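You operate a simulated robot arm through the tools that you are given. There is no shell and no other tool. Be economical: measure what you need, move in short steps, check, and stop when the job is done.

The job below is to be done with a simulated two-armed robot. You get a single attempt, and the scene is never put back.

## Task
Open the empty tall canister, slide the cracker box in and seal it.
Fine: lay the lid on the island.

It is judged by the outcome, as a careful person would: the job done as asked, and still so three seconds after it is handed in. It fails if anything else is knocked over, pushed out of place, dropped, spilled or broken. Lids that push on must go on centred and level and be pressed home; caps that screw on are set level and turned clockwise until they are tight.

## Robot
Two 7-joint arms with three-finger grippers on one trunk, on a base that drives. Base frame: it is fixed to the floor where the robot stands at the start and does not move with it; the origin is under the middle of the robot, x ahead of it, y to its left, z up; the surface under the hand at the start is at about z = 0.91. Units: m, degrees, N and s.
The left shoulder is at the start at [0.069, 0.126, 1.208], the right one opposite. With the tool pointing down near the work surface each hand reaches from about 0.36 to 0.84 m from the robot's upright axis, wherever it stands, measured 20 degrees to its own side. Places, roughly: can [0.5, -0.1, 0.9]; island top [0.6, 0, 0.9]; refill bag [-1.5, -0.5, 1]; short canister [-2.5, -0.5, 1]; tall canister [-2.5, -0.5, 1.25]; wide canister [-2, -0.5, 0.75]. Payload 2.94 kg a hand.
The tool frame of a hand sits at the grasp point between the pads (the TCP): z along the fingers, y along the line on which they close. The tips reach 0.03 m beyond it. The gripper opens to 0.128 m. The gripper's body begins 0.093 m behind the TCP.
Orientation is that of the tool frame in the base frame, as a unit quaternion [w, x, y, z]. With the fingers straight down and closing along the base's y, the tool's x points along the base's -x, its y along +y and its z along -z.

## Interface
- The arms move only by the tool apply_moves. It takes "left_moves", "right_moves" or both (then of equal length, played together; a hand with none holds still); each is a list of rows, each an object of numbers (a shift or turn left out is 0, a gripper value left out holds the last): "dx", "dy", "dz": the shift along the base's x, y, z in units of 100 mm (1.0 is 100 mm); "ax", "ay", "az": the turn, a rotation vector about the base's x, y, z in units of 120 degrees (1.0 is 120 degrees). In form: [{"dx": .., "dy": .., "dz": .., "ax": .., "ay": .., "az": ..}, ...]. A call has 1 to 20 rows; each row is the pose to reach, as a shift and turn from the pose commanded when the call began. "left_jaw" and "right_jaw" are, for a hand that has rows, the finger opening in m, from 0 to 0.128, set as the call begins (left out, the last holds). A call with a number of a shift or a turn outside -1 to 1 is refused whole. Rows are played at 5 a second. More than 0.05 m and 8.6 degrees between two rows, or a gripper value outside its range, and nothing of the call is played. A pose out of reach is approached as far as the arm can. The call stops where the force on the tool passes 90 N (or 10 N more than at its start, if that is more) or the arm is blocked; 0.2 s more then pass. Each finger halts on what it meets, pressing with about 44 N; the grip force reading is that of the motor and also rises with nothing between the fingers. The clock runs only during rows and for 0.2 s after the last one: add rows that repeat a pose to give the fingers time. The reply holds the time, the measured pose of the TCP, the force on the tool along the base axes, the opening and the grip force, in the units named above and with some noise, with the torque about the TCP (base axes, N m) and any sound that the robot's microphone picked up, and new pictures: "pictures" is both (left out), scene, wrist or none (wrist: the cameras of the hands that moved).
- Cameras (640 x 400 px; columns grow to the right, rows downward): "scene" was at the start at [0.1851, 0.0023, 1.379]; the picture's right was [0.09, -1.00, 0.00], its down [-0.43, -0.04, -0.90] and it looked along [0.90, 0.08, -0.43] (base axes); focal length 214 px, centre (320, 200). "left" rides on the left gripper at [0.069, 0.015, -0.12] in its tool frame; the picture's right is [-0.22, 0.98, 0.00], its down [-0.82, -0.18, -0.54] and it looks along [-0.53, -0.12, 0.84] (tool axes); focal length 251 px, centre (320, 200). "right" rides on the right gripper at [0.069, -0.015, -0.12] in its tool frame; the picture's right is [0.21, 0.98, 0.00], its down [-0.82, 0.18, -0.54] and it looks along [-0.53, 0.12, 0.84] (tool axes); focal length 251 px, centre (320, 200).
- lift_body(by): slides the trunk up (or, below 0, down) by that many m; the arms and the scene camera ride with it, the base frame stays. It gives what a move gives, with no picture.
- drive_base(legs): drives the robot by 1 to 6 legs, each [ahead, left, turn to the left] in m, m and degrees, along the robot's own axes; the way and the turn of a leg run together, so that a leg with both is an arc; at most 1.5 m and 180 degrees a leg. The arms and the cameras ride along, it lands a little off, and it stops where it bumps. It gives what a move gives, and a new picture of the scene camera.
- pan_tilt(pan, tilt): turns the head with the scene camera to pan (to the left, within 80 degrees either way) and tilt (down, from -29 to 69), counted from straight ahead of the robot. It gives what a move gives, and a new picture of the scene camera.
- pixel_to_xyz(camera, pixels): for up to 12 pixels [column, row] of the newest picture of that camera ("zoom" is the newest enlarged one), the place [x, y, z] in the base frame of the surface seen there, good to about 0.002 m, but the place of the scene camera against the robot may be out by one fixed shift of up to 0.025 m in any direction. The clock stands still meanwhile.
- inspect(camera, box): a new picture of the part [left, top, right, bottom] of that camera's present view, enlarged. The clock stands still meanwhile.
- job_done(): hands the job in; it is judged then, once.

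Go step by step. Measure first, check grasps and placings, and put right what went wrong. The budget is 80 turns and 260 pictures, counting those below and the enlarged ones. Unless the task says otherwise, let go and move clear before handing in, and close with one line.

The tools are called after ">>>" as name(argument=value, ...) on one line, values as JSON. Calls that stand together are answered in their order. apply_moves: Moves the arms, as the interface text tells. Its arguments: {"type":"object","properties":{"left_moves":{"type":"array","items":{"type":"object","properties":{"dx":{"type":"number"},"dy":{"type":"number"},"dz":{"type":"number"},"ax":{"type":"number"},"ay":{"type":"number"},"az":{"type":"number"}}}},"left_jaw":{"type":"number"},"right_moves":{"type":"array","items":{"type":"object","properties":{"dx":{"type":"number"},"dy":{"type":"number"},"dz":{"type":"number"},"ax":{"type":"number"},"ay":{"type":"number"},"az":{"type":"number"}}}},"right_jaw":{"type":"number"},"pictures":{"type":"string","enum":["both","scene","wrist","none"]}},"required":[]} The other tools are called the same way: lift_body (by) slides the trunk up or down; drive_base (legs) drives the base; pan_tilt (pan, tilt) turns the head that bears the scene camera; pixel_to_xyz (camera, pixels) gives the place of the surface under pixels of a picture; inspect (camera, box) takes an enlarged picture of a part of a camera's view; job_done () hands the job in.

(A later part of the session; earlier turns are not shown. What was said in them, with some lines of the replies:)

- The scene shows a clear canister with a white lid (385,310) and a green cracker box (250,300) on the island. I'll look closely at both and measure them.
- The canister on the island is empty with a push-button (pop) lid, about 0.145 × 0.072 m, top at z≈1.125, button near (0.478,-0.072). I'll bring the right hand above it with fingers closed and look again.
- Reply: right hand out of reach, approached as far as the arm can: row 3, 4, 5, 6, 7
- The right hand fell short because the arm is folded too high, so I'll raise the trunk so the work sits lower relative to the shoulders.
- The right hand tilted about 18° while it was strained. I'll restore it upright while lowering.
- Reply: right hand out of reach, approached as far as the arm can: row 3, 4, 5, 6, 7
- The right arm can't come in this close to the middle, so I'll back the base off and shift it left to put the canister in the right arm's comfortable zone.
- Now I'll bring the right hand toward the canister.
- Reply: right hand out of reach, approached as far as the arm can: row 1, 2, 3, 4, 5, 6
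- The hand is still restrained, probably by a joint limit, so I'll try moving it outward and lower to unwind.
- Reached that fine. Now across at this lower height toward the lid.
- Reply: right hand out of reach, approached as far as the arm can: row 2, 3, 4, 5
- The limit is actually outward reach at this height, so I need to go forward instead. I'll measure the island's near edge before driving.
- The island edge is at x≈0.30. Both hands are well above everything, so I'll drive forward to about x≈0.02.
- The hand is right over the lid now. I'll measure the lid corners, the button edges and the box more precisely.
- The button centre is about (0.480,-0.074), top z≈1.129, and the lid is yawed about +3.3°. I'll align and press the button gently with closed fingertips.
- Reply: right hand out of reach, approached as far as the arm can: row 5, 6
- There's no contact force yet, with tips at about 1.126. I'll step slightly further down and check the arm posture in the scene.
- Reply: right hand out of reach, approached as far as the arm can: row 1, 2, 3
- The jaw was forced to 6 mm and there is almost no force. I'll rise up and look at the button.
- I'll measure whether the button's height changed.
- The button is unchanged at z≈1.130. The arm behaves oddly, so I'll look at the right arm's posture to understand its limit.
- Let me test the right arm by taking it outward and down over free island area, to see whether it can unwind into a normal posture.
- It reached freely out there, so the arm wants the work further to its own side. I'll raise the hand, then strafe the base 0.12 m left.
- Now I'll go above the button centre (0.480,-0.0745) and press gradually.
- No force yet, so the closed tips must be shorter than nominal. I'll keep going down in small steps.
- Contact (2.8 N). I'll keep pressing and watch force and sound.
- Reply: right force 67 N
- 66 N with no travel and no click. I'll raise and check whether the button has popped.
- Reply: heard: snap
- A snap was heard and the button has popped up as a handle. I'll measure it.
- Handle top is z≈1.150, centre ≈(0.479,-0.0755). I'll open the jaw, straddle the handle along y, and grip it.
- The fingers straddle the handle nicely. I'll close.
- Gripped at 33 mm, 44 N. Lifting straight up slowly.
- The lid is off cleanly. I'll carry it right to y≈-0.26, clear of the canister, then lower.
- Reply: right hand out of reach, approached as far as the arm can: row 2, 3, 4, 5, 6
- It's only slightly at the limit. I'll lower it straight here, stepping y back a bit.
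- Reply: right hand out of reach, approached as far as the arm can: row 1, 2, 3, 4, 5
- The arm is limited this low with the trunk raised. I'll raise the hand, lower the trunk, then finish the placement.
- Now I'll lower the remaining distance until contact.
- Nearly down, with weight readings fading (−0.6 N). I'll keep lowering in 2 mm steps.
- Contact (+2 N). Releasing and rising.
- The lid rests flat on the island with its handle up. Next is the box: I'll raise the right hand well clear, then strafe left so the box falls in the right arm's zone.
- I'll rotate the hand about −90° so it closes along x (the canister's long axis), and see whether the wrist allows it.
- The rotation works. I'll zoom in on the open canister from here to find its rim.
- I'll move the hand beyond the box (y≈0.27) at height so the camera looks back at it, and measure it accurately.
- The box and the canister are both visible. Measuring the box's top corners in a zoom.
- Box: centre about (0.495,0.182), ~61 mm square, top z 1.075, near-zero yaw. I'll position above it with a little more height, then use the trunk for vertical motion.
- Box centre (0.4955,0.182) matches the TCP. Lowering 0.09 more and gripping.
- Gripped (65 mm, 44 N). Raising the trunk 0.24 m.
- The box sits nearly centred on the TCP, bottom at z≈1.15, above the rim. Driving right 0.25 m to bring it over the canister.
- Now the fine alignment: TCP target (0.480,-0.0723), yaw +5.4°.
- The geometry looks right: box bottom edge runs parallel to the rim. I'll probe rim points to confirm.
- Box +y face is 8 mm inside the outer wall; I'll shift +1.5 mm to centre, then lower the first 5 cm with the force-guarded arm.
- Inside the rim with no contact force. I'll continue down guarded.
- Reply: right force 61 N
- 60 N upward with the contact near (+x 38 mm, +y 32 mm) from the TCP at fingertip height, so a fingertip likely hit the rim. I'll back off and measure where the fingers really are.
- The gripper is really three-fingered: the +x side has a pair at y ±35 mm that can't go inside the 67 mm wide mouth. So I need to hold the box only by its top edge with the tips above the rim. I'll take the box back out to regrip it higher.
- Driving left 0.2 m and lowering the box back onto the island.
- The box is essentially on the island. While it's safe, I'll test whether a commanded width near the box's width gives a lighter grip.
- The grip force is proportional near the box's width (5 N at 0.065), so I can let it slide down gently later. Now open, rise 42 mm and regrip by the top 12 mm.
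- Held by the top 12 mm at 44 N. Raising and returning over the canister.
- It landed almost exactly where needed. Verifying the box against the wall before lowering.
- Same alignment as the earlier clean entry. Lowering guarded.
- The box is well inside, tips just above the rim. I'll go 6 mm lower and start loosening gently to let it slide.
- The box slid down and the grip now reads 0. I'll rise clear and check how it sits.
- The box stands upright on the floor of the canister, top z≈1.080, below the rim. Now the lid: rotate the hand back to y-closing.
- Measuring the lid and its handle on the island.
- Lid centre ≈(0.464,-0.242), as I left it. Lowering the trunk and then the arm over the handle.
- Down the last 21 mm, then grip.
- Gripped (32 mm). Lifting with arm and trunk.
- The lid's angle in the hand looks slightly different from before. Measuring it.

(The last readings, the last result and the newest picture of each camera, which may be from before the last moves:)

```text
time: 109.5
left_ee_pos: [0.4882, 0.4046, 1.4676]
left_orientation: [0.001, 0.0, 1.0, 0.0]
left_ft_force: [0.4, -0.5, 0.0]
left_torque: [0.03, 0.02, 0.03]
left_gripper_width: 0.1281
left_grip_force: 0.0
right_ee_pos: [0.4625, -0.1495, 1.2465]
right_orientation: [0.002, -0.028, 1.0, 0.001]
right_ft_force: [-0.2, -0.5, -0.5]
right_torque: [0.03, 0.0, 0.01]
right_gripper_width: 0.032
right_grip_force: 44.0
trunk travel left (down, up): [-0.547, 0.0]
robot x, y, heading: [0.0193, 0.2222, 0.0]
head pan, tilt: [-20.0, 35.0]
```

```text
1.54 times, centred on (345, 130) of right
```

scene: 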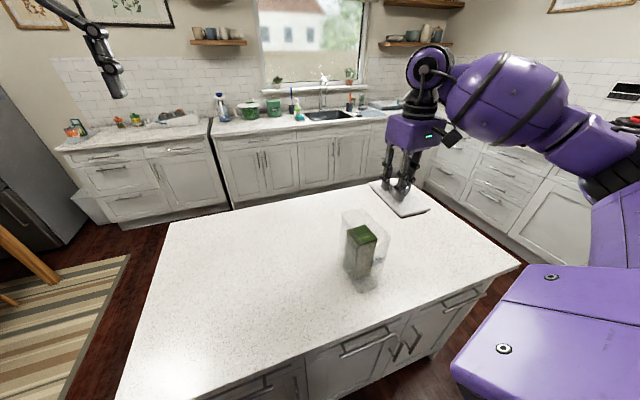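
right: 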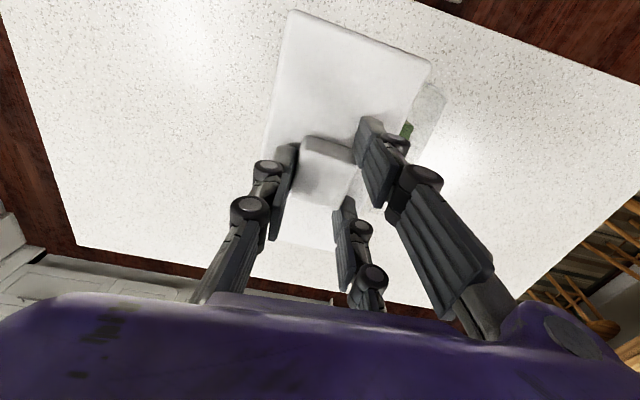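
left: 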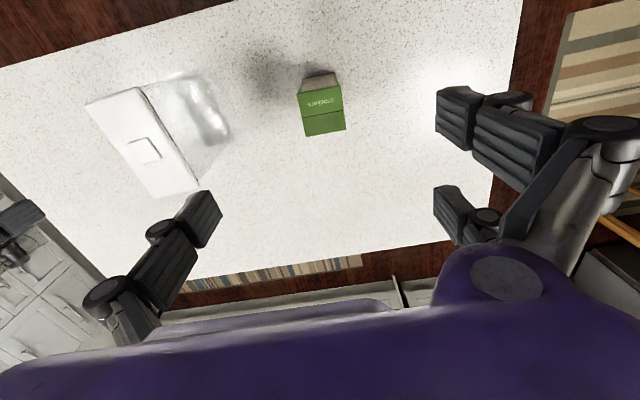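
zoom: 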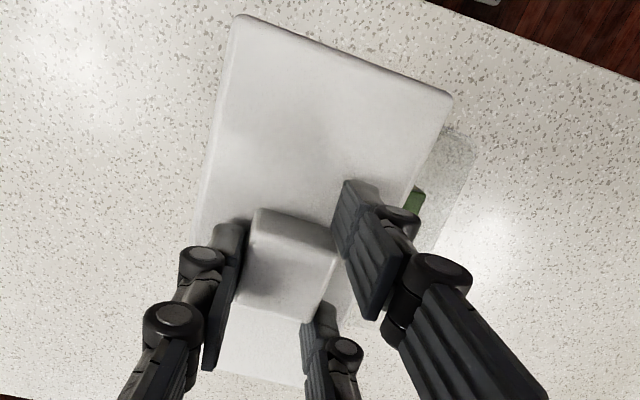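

The lid yawed to about −1.8° in the hand (canister ≈+3.2°). I'll turn the hand +5° and bring it over the canister, then re-measure.

>>> apply_moves(right_moves=[{"dx": 0.06, "dy": 0.3, "az": 0.014}, {"dx": 0.12, "dy": 0.6, "az": 0.028}, {"dx": 0.16, "dy": 0.75, "az": 0.042}, {"dx": 0.16, "dy": 0.75, "az": 0.042}], pictures="both")

>>> pixel_to_xyz(camera="right", pixels=[[296, 16], [427, 67], [362, 40], [272, 110], [281, 70], [267, 140], [410, 110], [402, 130], [340, 80]])

>>> inspect(camera="scene", box=[310, 160, 430, 300])

```text
time: 110.5
left_ee_pos: [0.4882, 0.4037, 1.467]
left_orientation: [0.002, 0.0, 1.0, -0.001]
left_ft_force: [-0.5, 1.2, -0.3]
left_torque: [0.01, 0.01, -0.02]
left_gripper_width: 0.1282
left_grip_force: 0.0
right_ee_pos: [0.4781, -0.0731, 1.246]
right_orientation: [0.002, -0.073, 0.997, 0.001]
right_ft_force: [-0.3, -1.0, -0.4]
right_torque: [0.0, 0.03, 0.01]
right_gripper_width: 0.032
right_grip_force: 44.0
trunk travel left (down, up): [-0.547, 0.0]
robot x, y, heading: [0.0159, 0.2223, 0.1]
head pan, tilt: [-20.0, 35.0]
```

scene: 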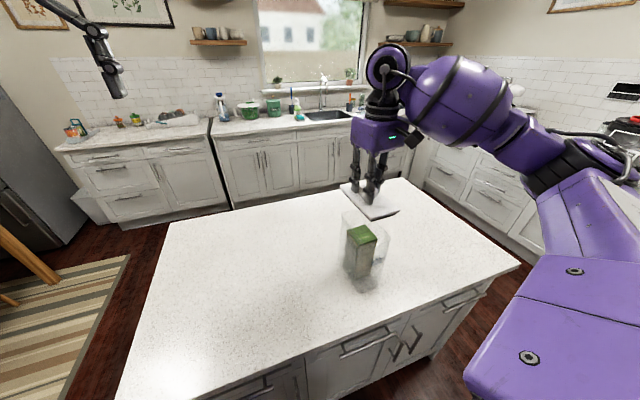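
right: 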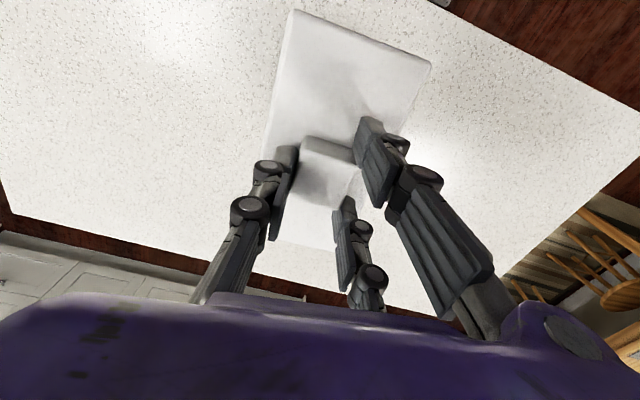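

```text
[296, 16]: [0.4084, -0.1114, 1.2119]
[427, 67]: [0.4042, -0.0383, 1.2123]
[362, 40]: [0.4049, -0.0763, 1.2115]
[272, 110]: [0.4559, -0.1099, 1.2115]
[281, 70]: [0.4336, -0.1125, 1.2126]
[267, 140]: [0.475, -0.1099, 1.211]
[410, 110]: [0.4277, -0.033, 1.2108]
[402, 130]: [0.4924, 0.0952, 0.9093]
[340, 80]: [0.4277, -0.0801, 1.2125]
```

```text
2.86 times, centred on (370, 230) of scene
```

zoom: 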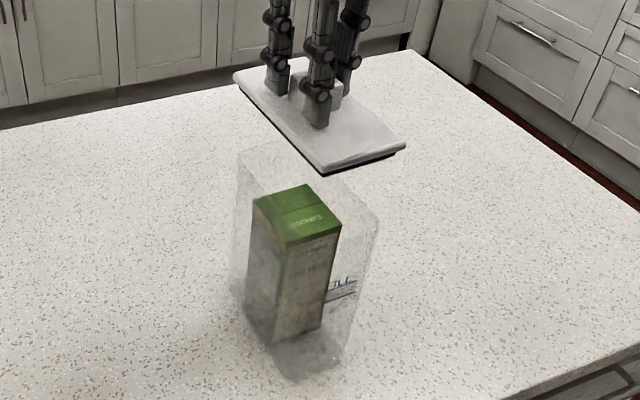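

Compared with the original lid corners, I need about dx +1.5 mm, dy −1.8 mm, yaw +0.7°. Correct and lower to just above the rim.

>>> apply_moves(right_moves=[{"dx": 0.015, "dy": -0.018, "az": 0.006}, {"dx": 0.015, "dy": -0.018, "az": 0.006, "dz": -0.2}, {"dx": 0.015, "dy": -0.018, "az": 0.006, "dz": -0.4}, {"dx": 0.015, "dy": -0.018, "az": 0.006, "dz": -0.6}, {"dx": 0.015, "dy": -0.018, "az": 0.006, "dz": -0.72}, {"dx": 0.015, "dy": -0.018, "az": 0.006, "dz": -0.72}], pictures="both")

>>> inspect(camera="scene", box=[320, 180, 420, 290])

>>> inspect(camera="right", box=[240, 0, 450, 260])

>>> pixel_to_xyz(camera="right", pixels=[[296, 16], [427, 67], [362, 40], [272, 110], [281, 70], [267, 140], [410, 110]])

```text
time: 111.9
left_ee_pos: [0.4877, 0.4042, 1.4684]
left_orientation: [0.002, -0.001, 1.0, -0.001]
left_ft_force: [0.1, 0.2, 1.0]
left_torque: [0.02, -0.02, 0.03]
left_gripper_width: 0.1279
left_grip_force: 0.2
right_ee_pos: [0.4809, -0.0769, 1.1742]
right_orientation: [0.002, -0.078, 0.997, 0.001]
right_ft_force: [0.3, -0.2, -0.8]
right_torque: [-0.01, 0.01, -0.04]
right_gripper_width: 0.0319
right_grip_force: 44.2
trunk travel left (down, up): [-0.547, 0.0]
robot x, y, heading: [0.0169, 0.2196, 0.3]
head pan, tilt: [-20.0, 35.0]
```

scene: 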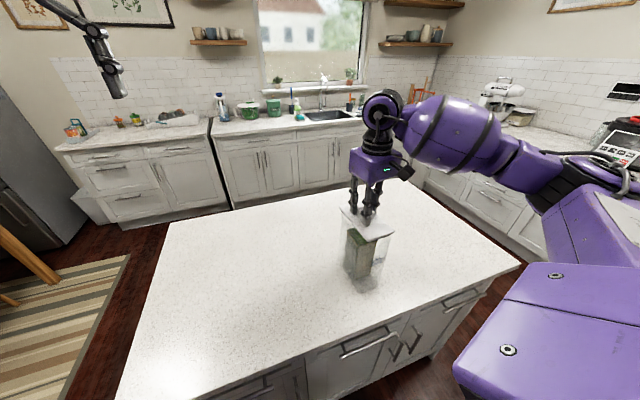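
right: 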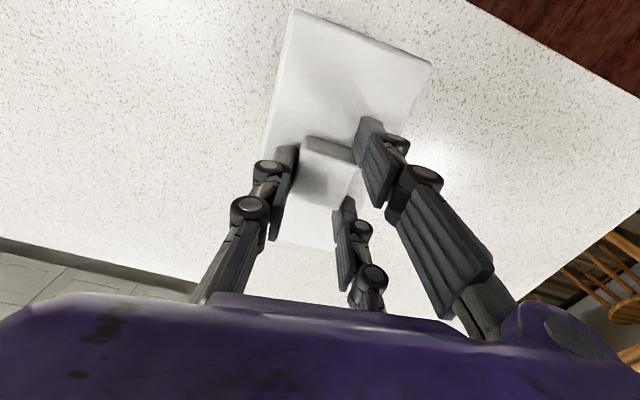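

```text
3.64 times, centred on (370, 235) of scene
```

zoom: 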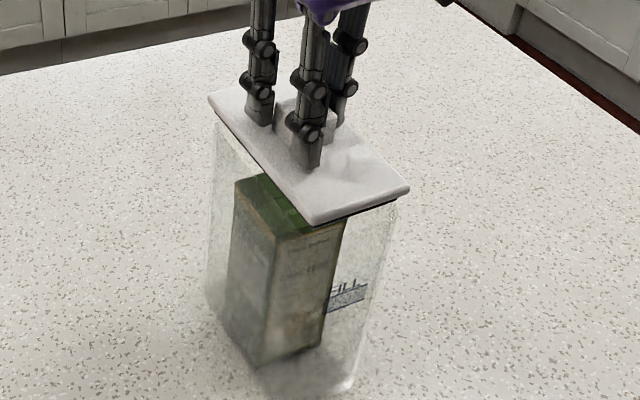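

```text
1.54 times, centred on (345, 130) of right
```

zoom: 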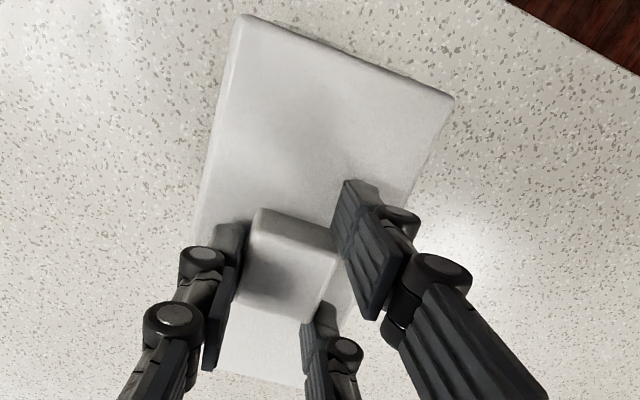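

```text
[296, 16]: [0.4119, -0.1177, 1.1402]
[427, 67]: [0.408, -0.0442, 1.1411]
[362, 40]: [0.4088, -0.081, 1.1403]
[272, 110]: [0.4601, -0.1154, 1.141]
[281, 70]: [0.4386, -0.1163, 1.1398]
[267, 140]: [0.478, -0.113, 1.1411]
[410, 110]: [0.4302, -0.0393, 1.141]
```

The lid is now about 2 mm too far in −y and 1.5 mm in +x versus its original place. I'll correct and lower onto the rim in small steps.

>>> apply_moves(right_moves=[{"dx": -0.015, "dy": 0.022}, {"dx": -0.015, "dy": 0.022}, {"dx": -0.015, "dy": 0.022, "dz": -0.03}, {"dx": -0.015, "dy": 0.022, "dz": -0.06}, {"dx": -0.015, "dy": 0.022, "dz": -0.08}, {"dx": -0.015, "dy": 0.022, "dz": -0.1}], pictures="wrist")

>>> pixel_to_xyz(camera="right", pixels=[[296, 16], [427, 67], [362, 40], [272, 110], [281, 70], [267, 140], [410, 110]])

```text
time: 113.3
left_ee_pos: [0.4874, 0.404, 1.4676]
left_orientation: [0.001, 0.0, 1.0, -0.001]
left_ft_force: [-0.5, -0.8, -0.4]
left_torque: [0.0, 0.01, 0.01]
left_gripper_width: 0.128
left_grip_force: 0.0
right_ee_pos: [0.4798, -0.0746, 1.1651]
right_orientation: [0.003, -0.078, 0.997, 0.002]
right_ft_force: [-2.2, -1.9, 2.0]
right_torque: [-0.06, 0.04, 0.04]
right_gripper_width: 0.032
right_grip_force: 44.1
trunk travel left (down, up): [-0.547, 0.0]
robot x, y, heading: [0.0159, 0.225, 0.1]
head pan, tilt: [-20.0, 35.0]
```

right: 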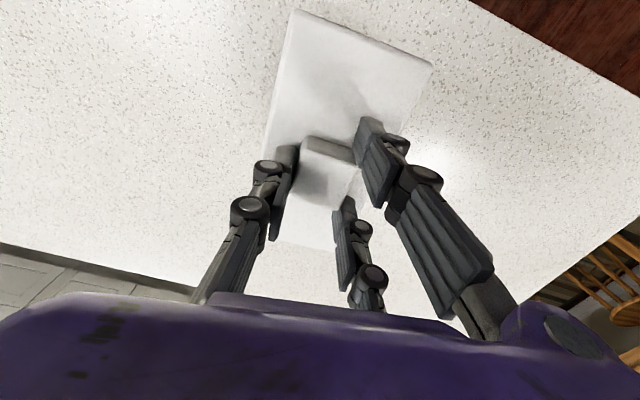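

```text
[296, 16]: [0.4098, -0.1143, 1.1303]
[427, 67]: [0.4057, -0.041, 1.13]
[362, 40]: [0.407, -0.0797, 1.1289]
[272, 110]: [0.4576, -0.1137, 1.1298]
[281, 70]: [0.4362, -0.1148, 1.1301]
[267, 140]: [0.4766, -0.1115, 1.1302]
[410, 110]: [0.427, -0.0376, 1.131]
```

The corners match the original position, with light contact. Pressing down the last ~5 mm.

>>> apply_moves(right_moves=[{"dz": -0.02}, {"dz": -0.04}, {"dz": -0.06}, {"dz": -0.075}], pictures="wrist")

>>> pixel_to_xyz(camera="right", pixels=[[296, 16], [427, 67], [362, 40], [272, 110], [281, 70], [267, 140], [410, 110], [285, 235], [330, 240]])

```text
time: 114.3
left_ee_pos: [0.4871, 0.4049, 1.4665]
left_orientation: [0.001, 0.001, 1.0, -0.001]
left_ft_force: [0.2, -0.3, 0.1]
left_torque: [-0.01, -0.03, -0.02]
left_gripper_width: 0.1278
left_grip_force: 0.1
right_ee_pos: [0.4796, -0.0734, 1.1565]
right_orientation: [0.002, -0.078, 0.997, 0.001]
right_ft_force: [-0.3, -1.5, 1.2]
right_torque: [-0.17, 0.21, 0.13]
right_gripper_width: 0.0319
right_grip_force: 43.9
trunk travel left (down, up): [-0.547, 0.0]
robot x, y, heading: [0.0182, 0.2214, 0.4]
head pan, tilt: [-20.0, 35.0]
```

right: 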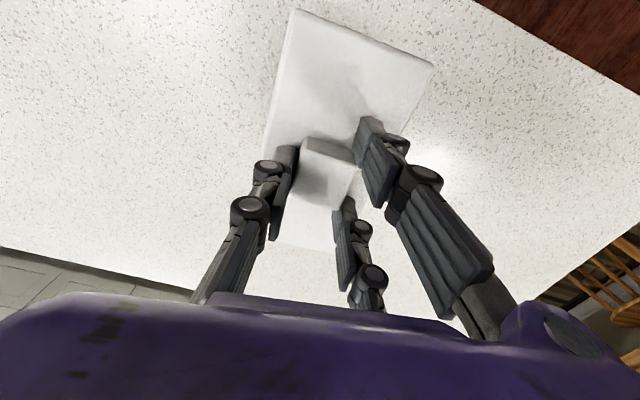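

```text
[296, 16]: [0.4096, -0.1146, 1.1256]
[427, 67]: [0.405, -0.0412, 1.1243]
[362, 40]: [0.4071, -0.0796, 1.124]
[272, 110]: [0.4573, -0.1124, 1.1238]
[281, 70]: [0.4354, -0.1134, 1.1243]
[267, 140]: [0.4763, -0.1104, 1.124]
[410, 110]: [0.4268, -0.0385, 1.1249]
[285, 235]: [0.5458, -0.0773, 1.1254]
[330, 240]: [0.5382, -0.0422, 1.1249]
```

The lid is seated level at z≈1.1245, its original height. Release, rise, close the fingers.

>>> apply_moves(right_moves=[{}, {}, {"dz": 0.1}, {"dz": 0.4}, {"dz": 0.7}, {"dz": 0.7}], right_jaw=0.07, pictures="both")

>>> inspect(camera="right", box=[240, 10, 420, 240])

>>> inspect(camera="scene", box=[320, 180, 420, 290])

```text
time: 115.7
left_ee_pos: [0.4869, 0.4052, 1.4673]
left_orientation: [0.001, 0.0, 1.0, -0.001]
left_ft_force: [-0.1, 0.1, 0.3]
left_torque: [0.01, 0.0, -0.01]
left_gripper_width: 0.128
left_grip_force: 0.1
right_ee_pos: [0.4817, -0.0738, 1.2257]
right_orientation: [0.002, -0.079, 0.997, 0.001]
right_ft_force: [-0.1, 0.7, 0.4]
right_torque: [-0.02, 0.03, 0.0]
right_gripper_width: 0.0701
right_grip_force: 0.2
trunk travel left (down, up): [-0.547, 0.0]
robot x, y, heading: [0.0199, 0.2207, -0.0]
head pan, tilt: [-20.0, 35.0]
```

scene: 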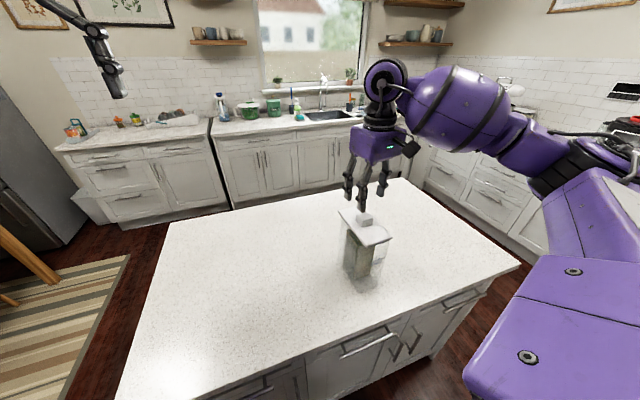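
right: 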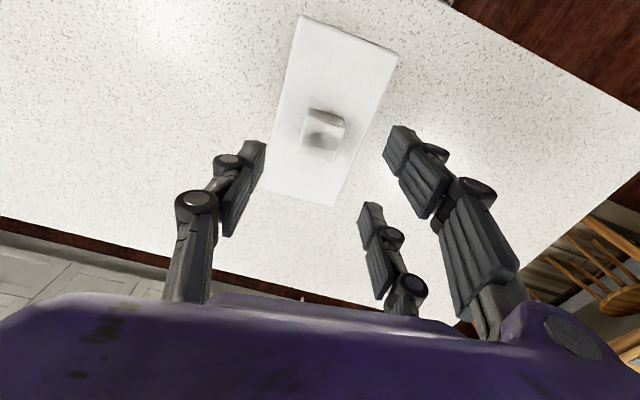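

```text
1.74 times, centred on (330, 125) of right
```

zoom: 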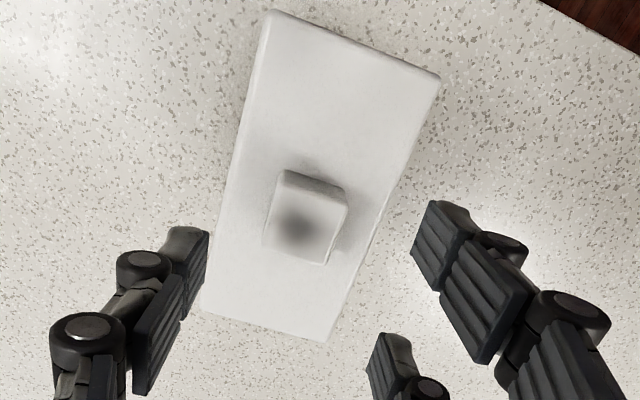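

```text
3.64 times, centred on (370, 235) of scene
```

zoom: 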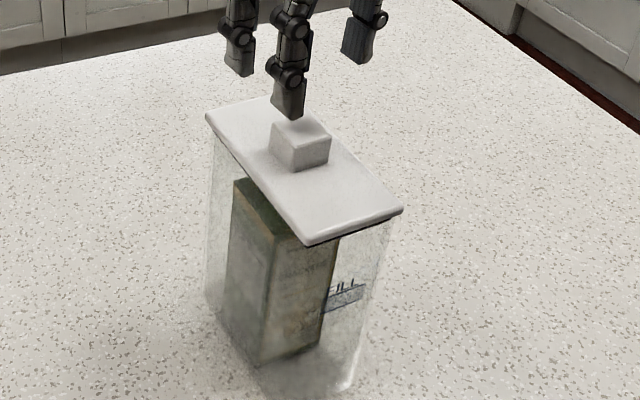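

Lid is centred and level, handle still up. Now press the handle down with closed fingers to seal it.

>>> apply_moves(right_moves=[{"dx": -0.01, "dy": -0.008}, {"dx": -0.01, "dy": -0.008}, {"dx": -0.01, "dy": -0.008}, {"dx": -0.01, "dy": -0.008, "dz": -0.25}, {"dx": -0.01, "dy": -0.008, "dz": -0.45}, {"dx": -0.01, "dy": -0.008, "dz": -0.55}, {"dx": -0.01, "dy": -0.008, "dz": -0.62}, {"dx": -0.01, "dy": -0.008, "dz": -0.68}], right_jaw=0.0, pictures="wrist")

```text
time: 117.5
left_ee_pos: [0.4867, 0.4046, 1.4668]
left_orientation: [0.001, 0.0, 1.0, -0.001]
left_ft_force: [-0.5, -0.6, 0.5]
left_torque: [0.02, -0.01, -0.01]
left_gripper_width: 0.1278
left_grip_force: 0.0
right_ee_pos: [0.4793, -0.0736, 1.1592]
right_orientation: [0.003, -0.079, 0.997, 0.001]
right_ft_force: [-1.6, -0.1, 4.2]
right_torque: [-0.04, 0.09, 0.01]
right_gripper_width: 0.0057
right_grip_force: 3.0
trunk travel left (down, up): [-0.547, 0.0]
robot x, y, heading: [0.0184, 0.2185, 0.1]
head pan, tilt: [-20.0, 35.0]
```

right: 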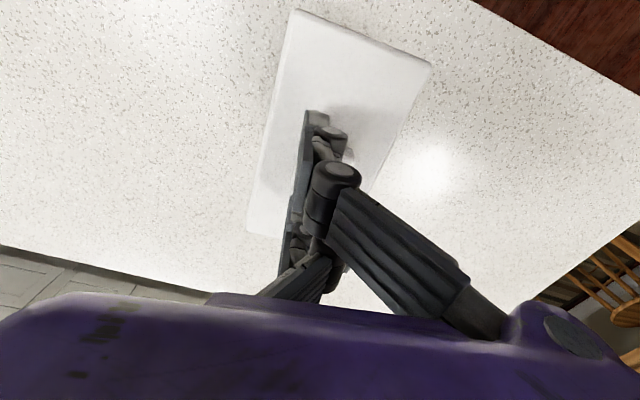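

Contact at 4 N as the button travels down. I'll continue pressing.

>>> apply_moves(right_moves=[{"dz": -0.03}, {"dz": -0.06}, {"dz": -0.09}, {"dz": -0.12}, {"dz": -0.15}, {"dz": -0.18}, {"dz": -0.21}], pictures="wrist")

```text
time: 119.1
left_ee_pos: [0.485, 0.4062, 1.4684]
left_orientation: [0.002, 0.0, 1.0, -0.001]
left_ft_force: [-1.0, 0.0, 0.3]
left_torque: [-0.03, 0.01, 0.0]
left_gripper_width: 0.128
left_grip_force: 0.1
right_ee_pos: [0.4777, -0.0748, 1.1432]
right_orientation: [0.007, -0.078, 0.997, 0.0]
right_ft_force: [1.6, -4.8, 35.0]
right_torque: [-0.28, 0.67, 0.09]
right_gripper_width: 0.0059
right_grip_force: 3.3
trunk travel left (down, up): [-0.547, 0.0]
robot x, y, heading: [0.0178, 0.2193, 0.0]
head pan, tilt: [-20.0, 35.0]
```

right: 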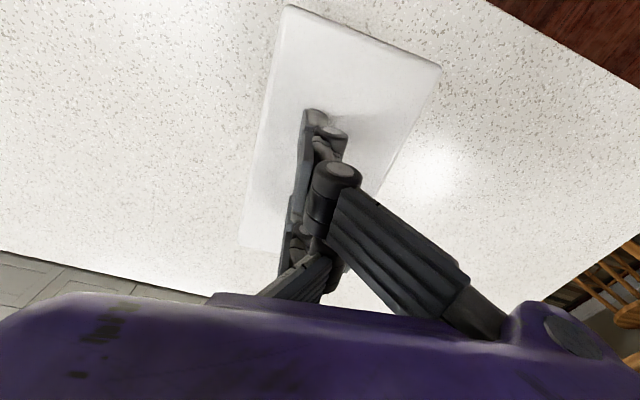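

Bottomed at 35 N at the same depth as before. A bit more to reach ~65 N as last time, then release and check.

>>> apply_moves(right_moves=[{"dz": -0.03}, {"dz": -0.05}, {"dz": -0.06}], pictures="none")

>>> apply_moves(right_moves=[{"dz": 0.12}, {"dz": 0.4}, {"dz": 0.8}, {"dz": 0.8, "dy": -0.4}, {"dz": 0.8, "dy": -0.8}, {"dz": 0.8, "dy": -0.8}], pictures="both")

>>> inspect(camera="right", box=[340, 40, 510, 230])

>>> inspect(camera="scene", box=[320, 190, 420, 300])

```text
time: 119.9
left_ee_pos: [0.4808, 0.4066, 1.4711]
left_orientation: [0.004, 0.0, 1.0, -0.001]
left_ft_force: [0.1, 1.0, 0.2]
left_torque: [0.04, 0.05, -0.02]
left_gripper_width: 0.128
left_grip_force: 0.1
right_ee_pos: [0.4781, -0.073, 1.142]
right_orientation: [0.013, -0.078, 0.997, 0.0]
right_ft_force: [-2.3, -8.2, 73.1]
right_torque: [-0.56, 1.59, -0.18]
right_gripper_width: 0.0059
right_grip_force: 2.8
trunk travel left (down, up): [-0.547, 0.0]
robot x, y, heading: [0.0178, 0.2228, 0.5]
head pan, tilt: [-20.0, 35.0]
```

```text
time: 121.3
left_ee_pos: [0.4878, 0.4057, 1.4675]
left_orientation: [0.001, 0.0, 1.0, -0.001]
left_ft_force: [0.6, 0.8, 0.7]
left_torque: [-0.01, 0.01, -0.01]
left_gripper_width: 0.1278
left_grip_force: 0.0
right_ee_pos: [0.4824, -0.1541, 1.2125]
right_orientation: [0.001, -0.079, 0.997, 0.001]
right_ft_force: [-0.6, 0.8, -0.5]
right_torque: [0.0, -0.01, 0.0]
right_gripper_width: 0.0
right_grip_force: 3.4
trunk travel left (down, up): [-0.547, 0.0]
robot x, y, heading: [0.0164, 0.2223, 0.0]
head pan, tilt: [-20.0, 35.0]
```

scene: 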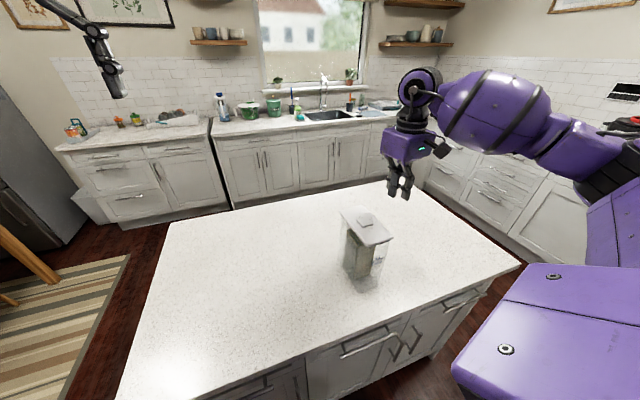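
right: 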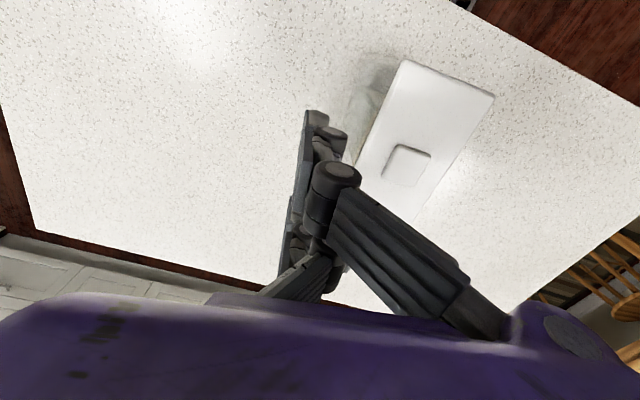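

```text
2.11 times, centred on (425, 135) of right
```

zoom: 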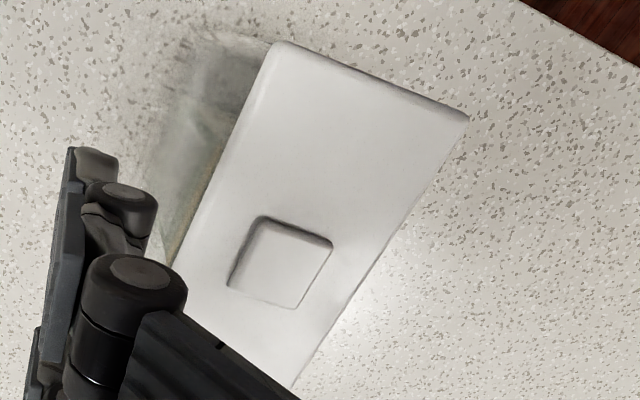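

```text
3.64 times, centred on (370, 245) of scene
```

zoom: 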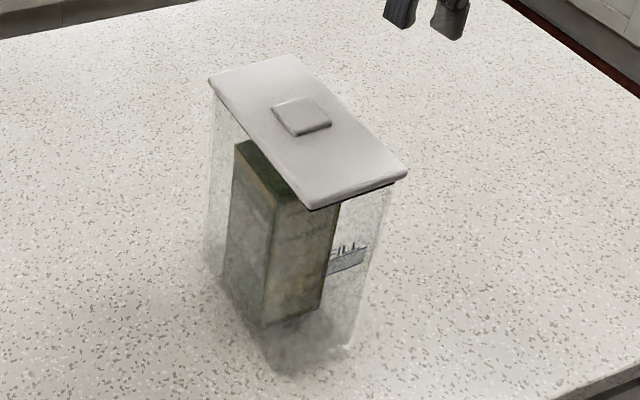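

The button is down and stays down. Confirming lid levels and position.

>>> pixel_to_xyz(camera="right", pixels=[[407, 165], [398, 155], [417, 170], [405, 64], [491, 95], [385, 120], [470, 120], [420, 195], [365, 170], [430, 110]])

```text
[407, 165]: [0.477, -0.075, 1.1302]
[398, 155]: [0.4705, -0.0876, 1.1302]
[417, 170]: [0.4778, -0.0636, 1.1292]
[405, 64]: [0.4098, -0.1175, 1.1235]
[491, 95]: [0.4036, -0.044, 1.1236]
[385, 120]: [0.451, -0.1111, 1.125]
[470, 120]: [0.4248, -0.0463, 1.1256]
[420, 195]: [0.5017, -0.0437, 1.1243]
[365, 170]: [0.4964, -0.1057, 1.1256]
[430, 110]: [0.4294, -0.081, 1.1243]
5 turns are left
```

Everything reads as it did at the start: button top z≈1.130, lid level at z≈1.1245 and centred. The box is inside and both hands are clear, so I'm handing in.

>>> job_done()

```text
The job is handed in.
```

The cracker box is upright inside the tall canister. The lid went on the island while I loaded the box, and is now back on, centred and level. I pressed its button and it stayed down, but no snap sounded on closing. The fingers were too wide for the canister's mouth, so the box slid freely for about the last 4–5 cm. On an earlier try a finger pressed on the rim with about 60 N, with no shift of more than about 1 mm measured.
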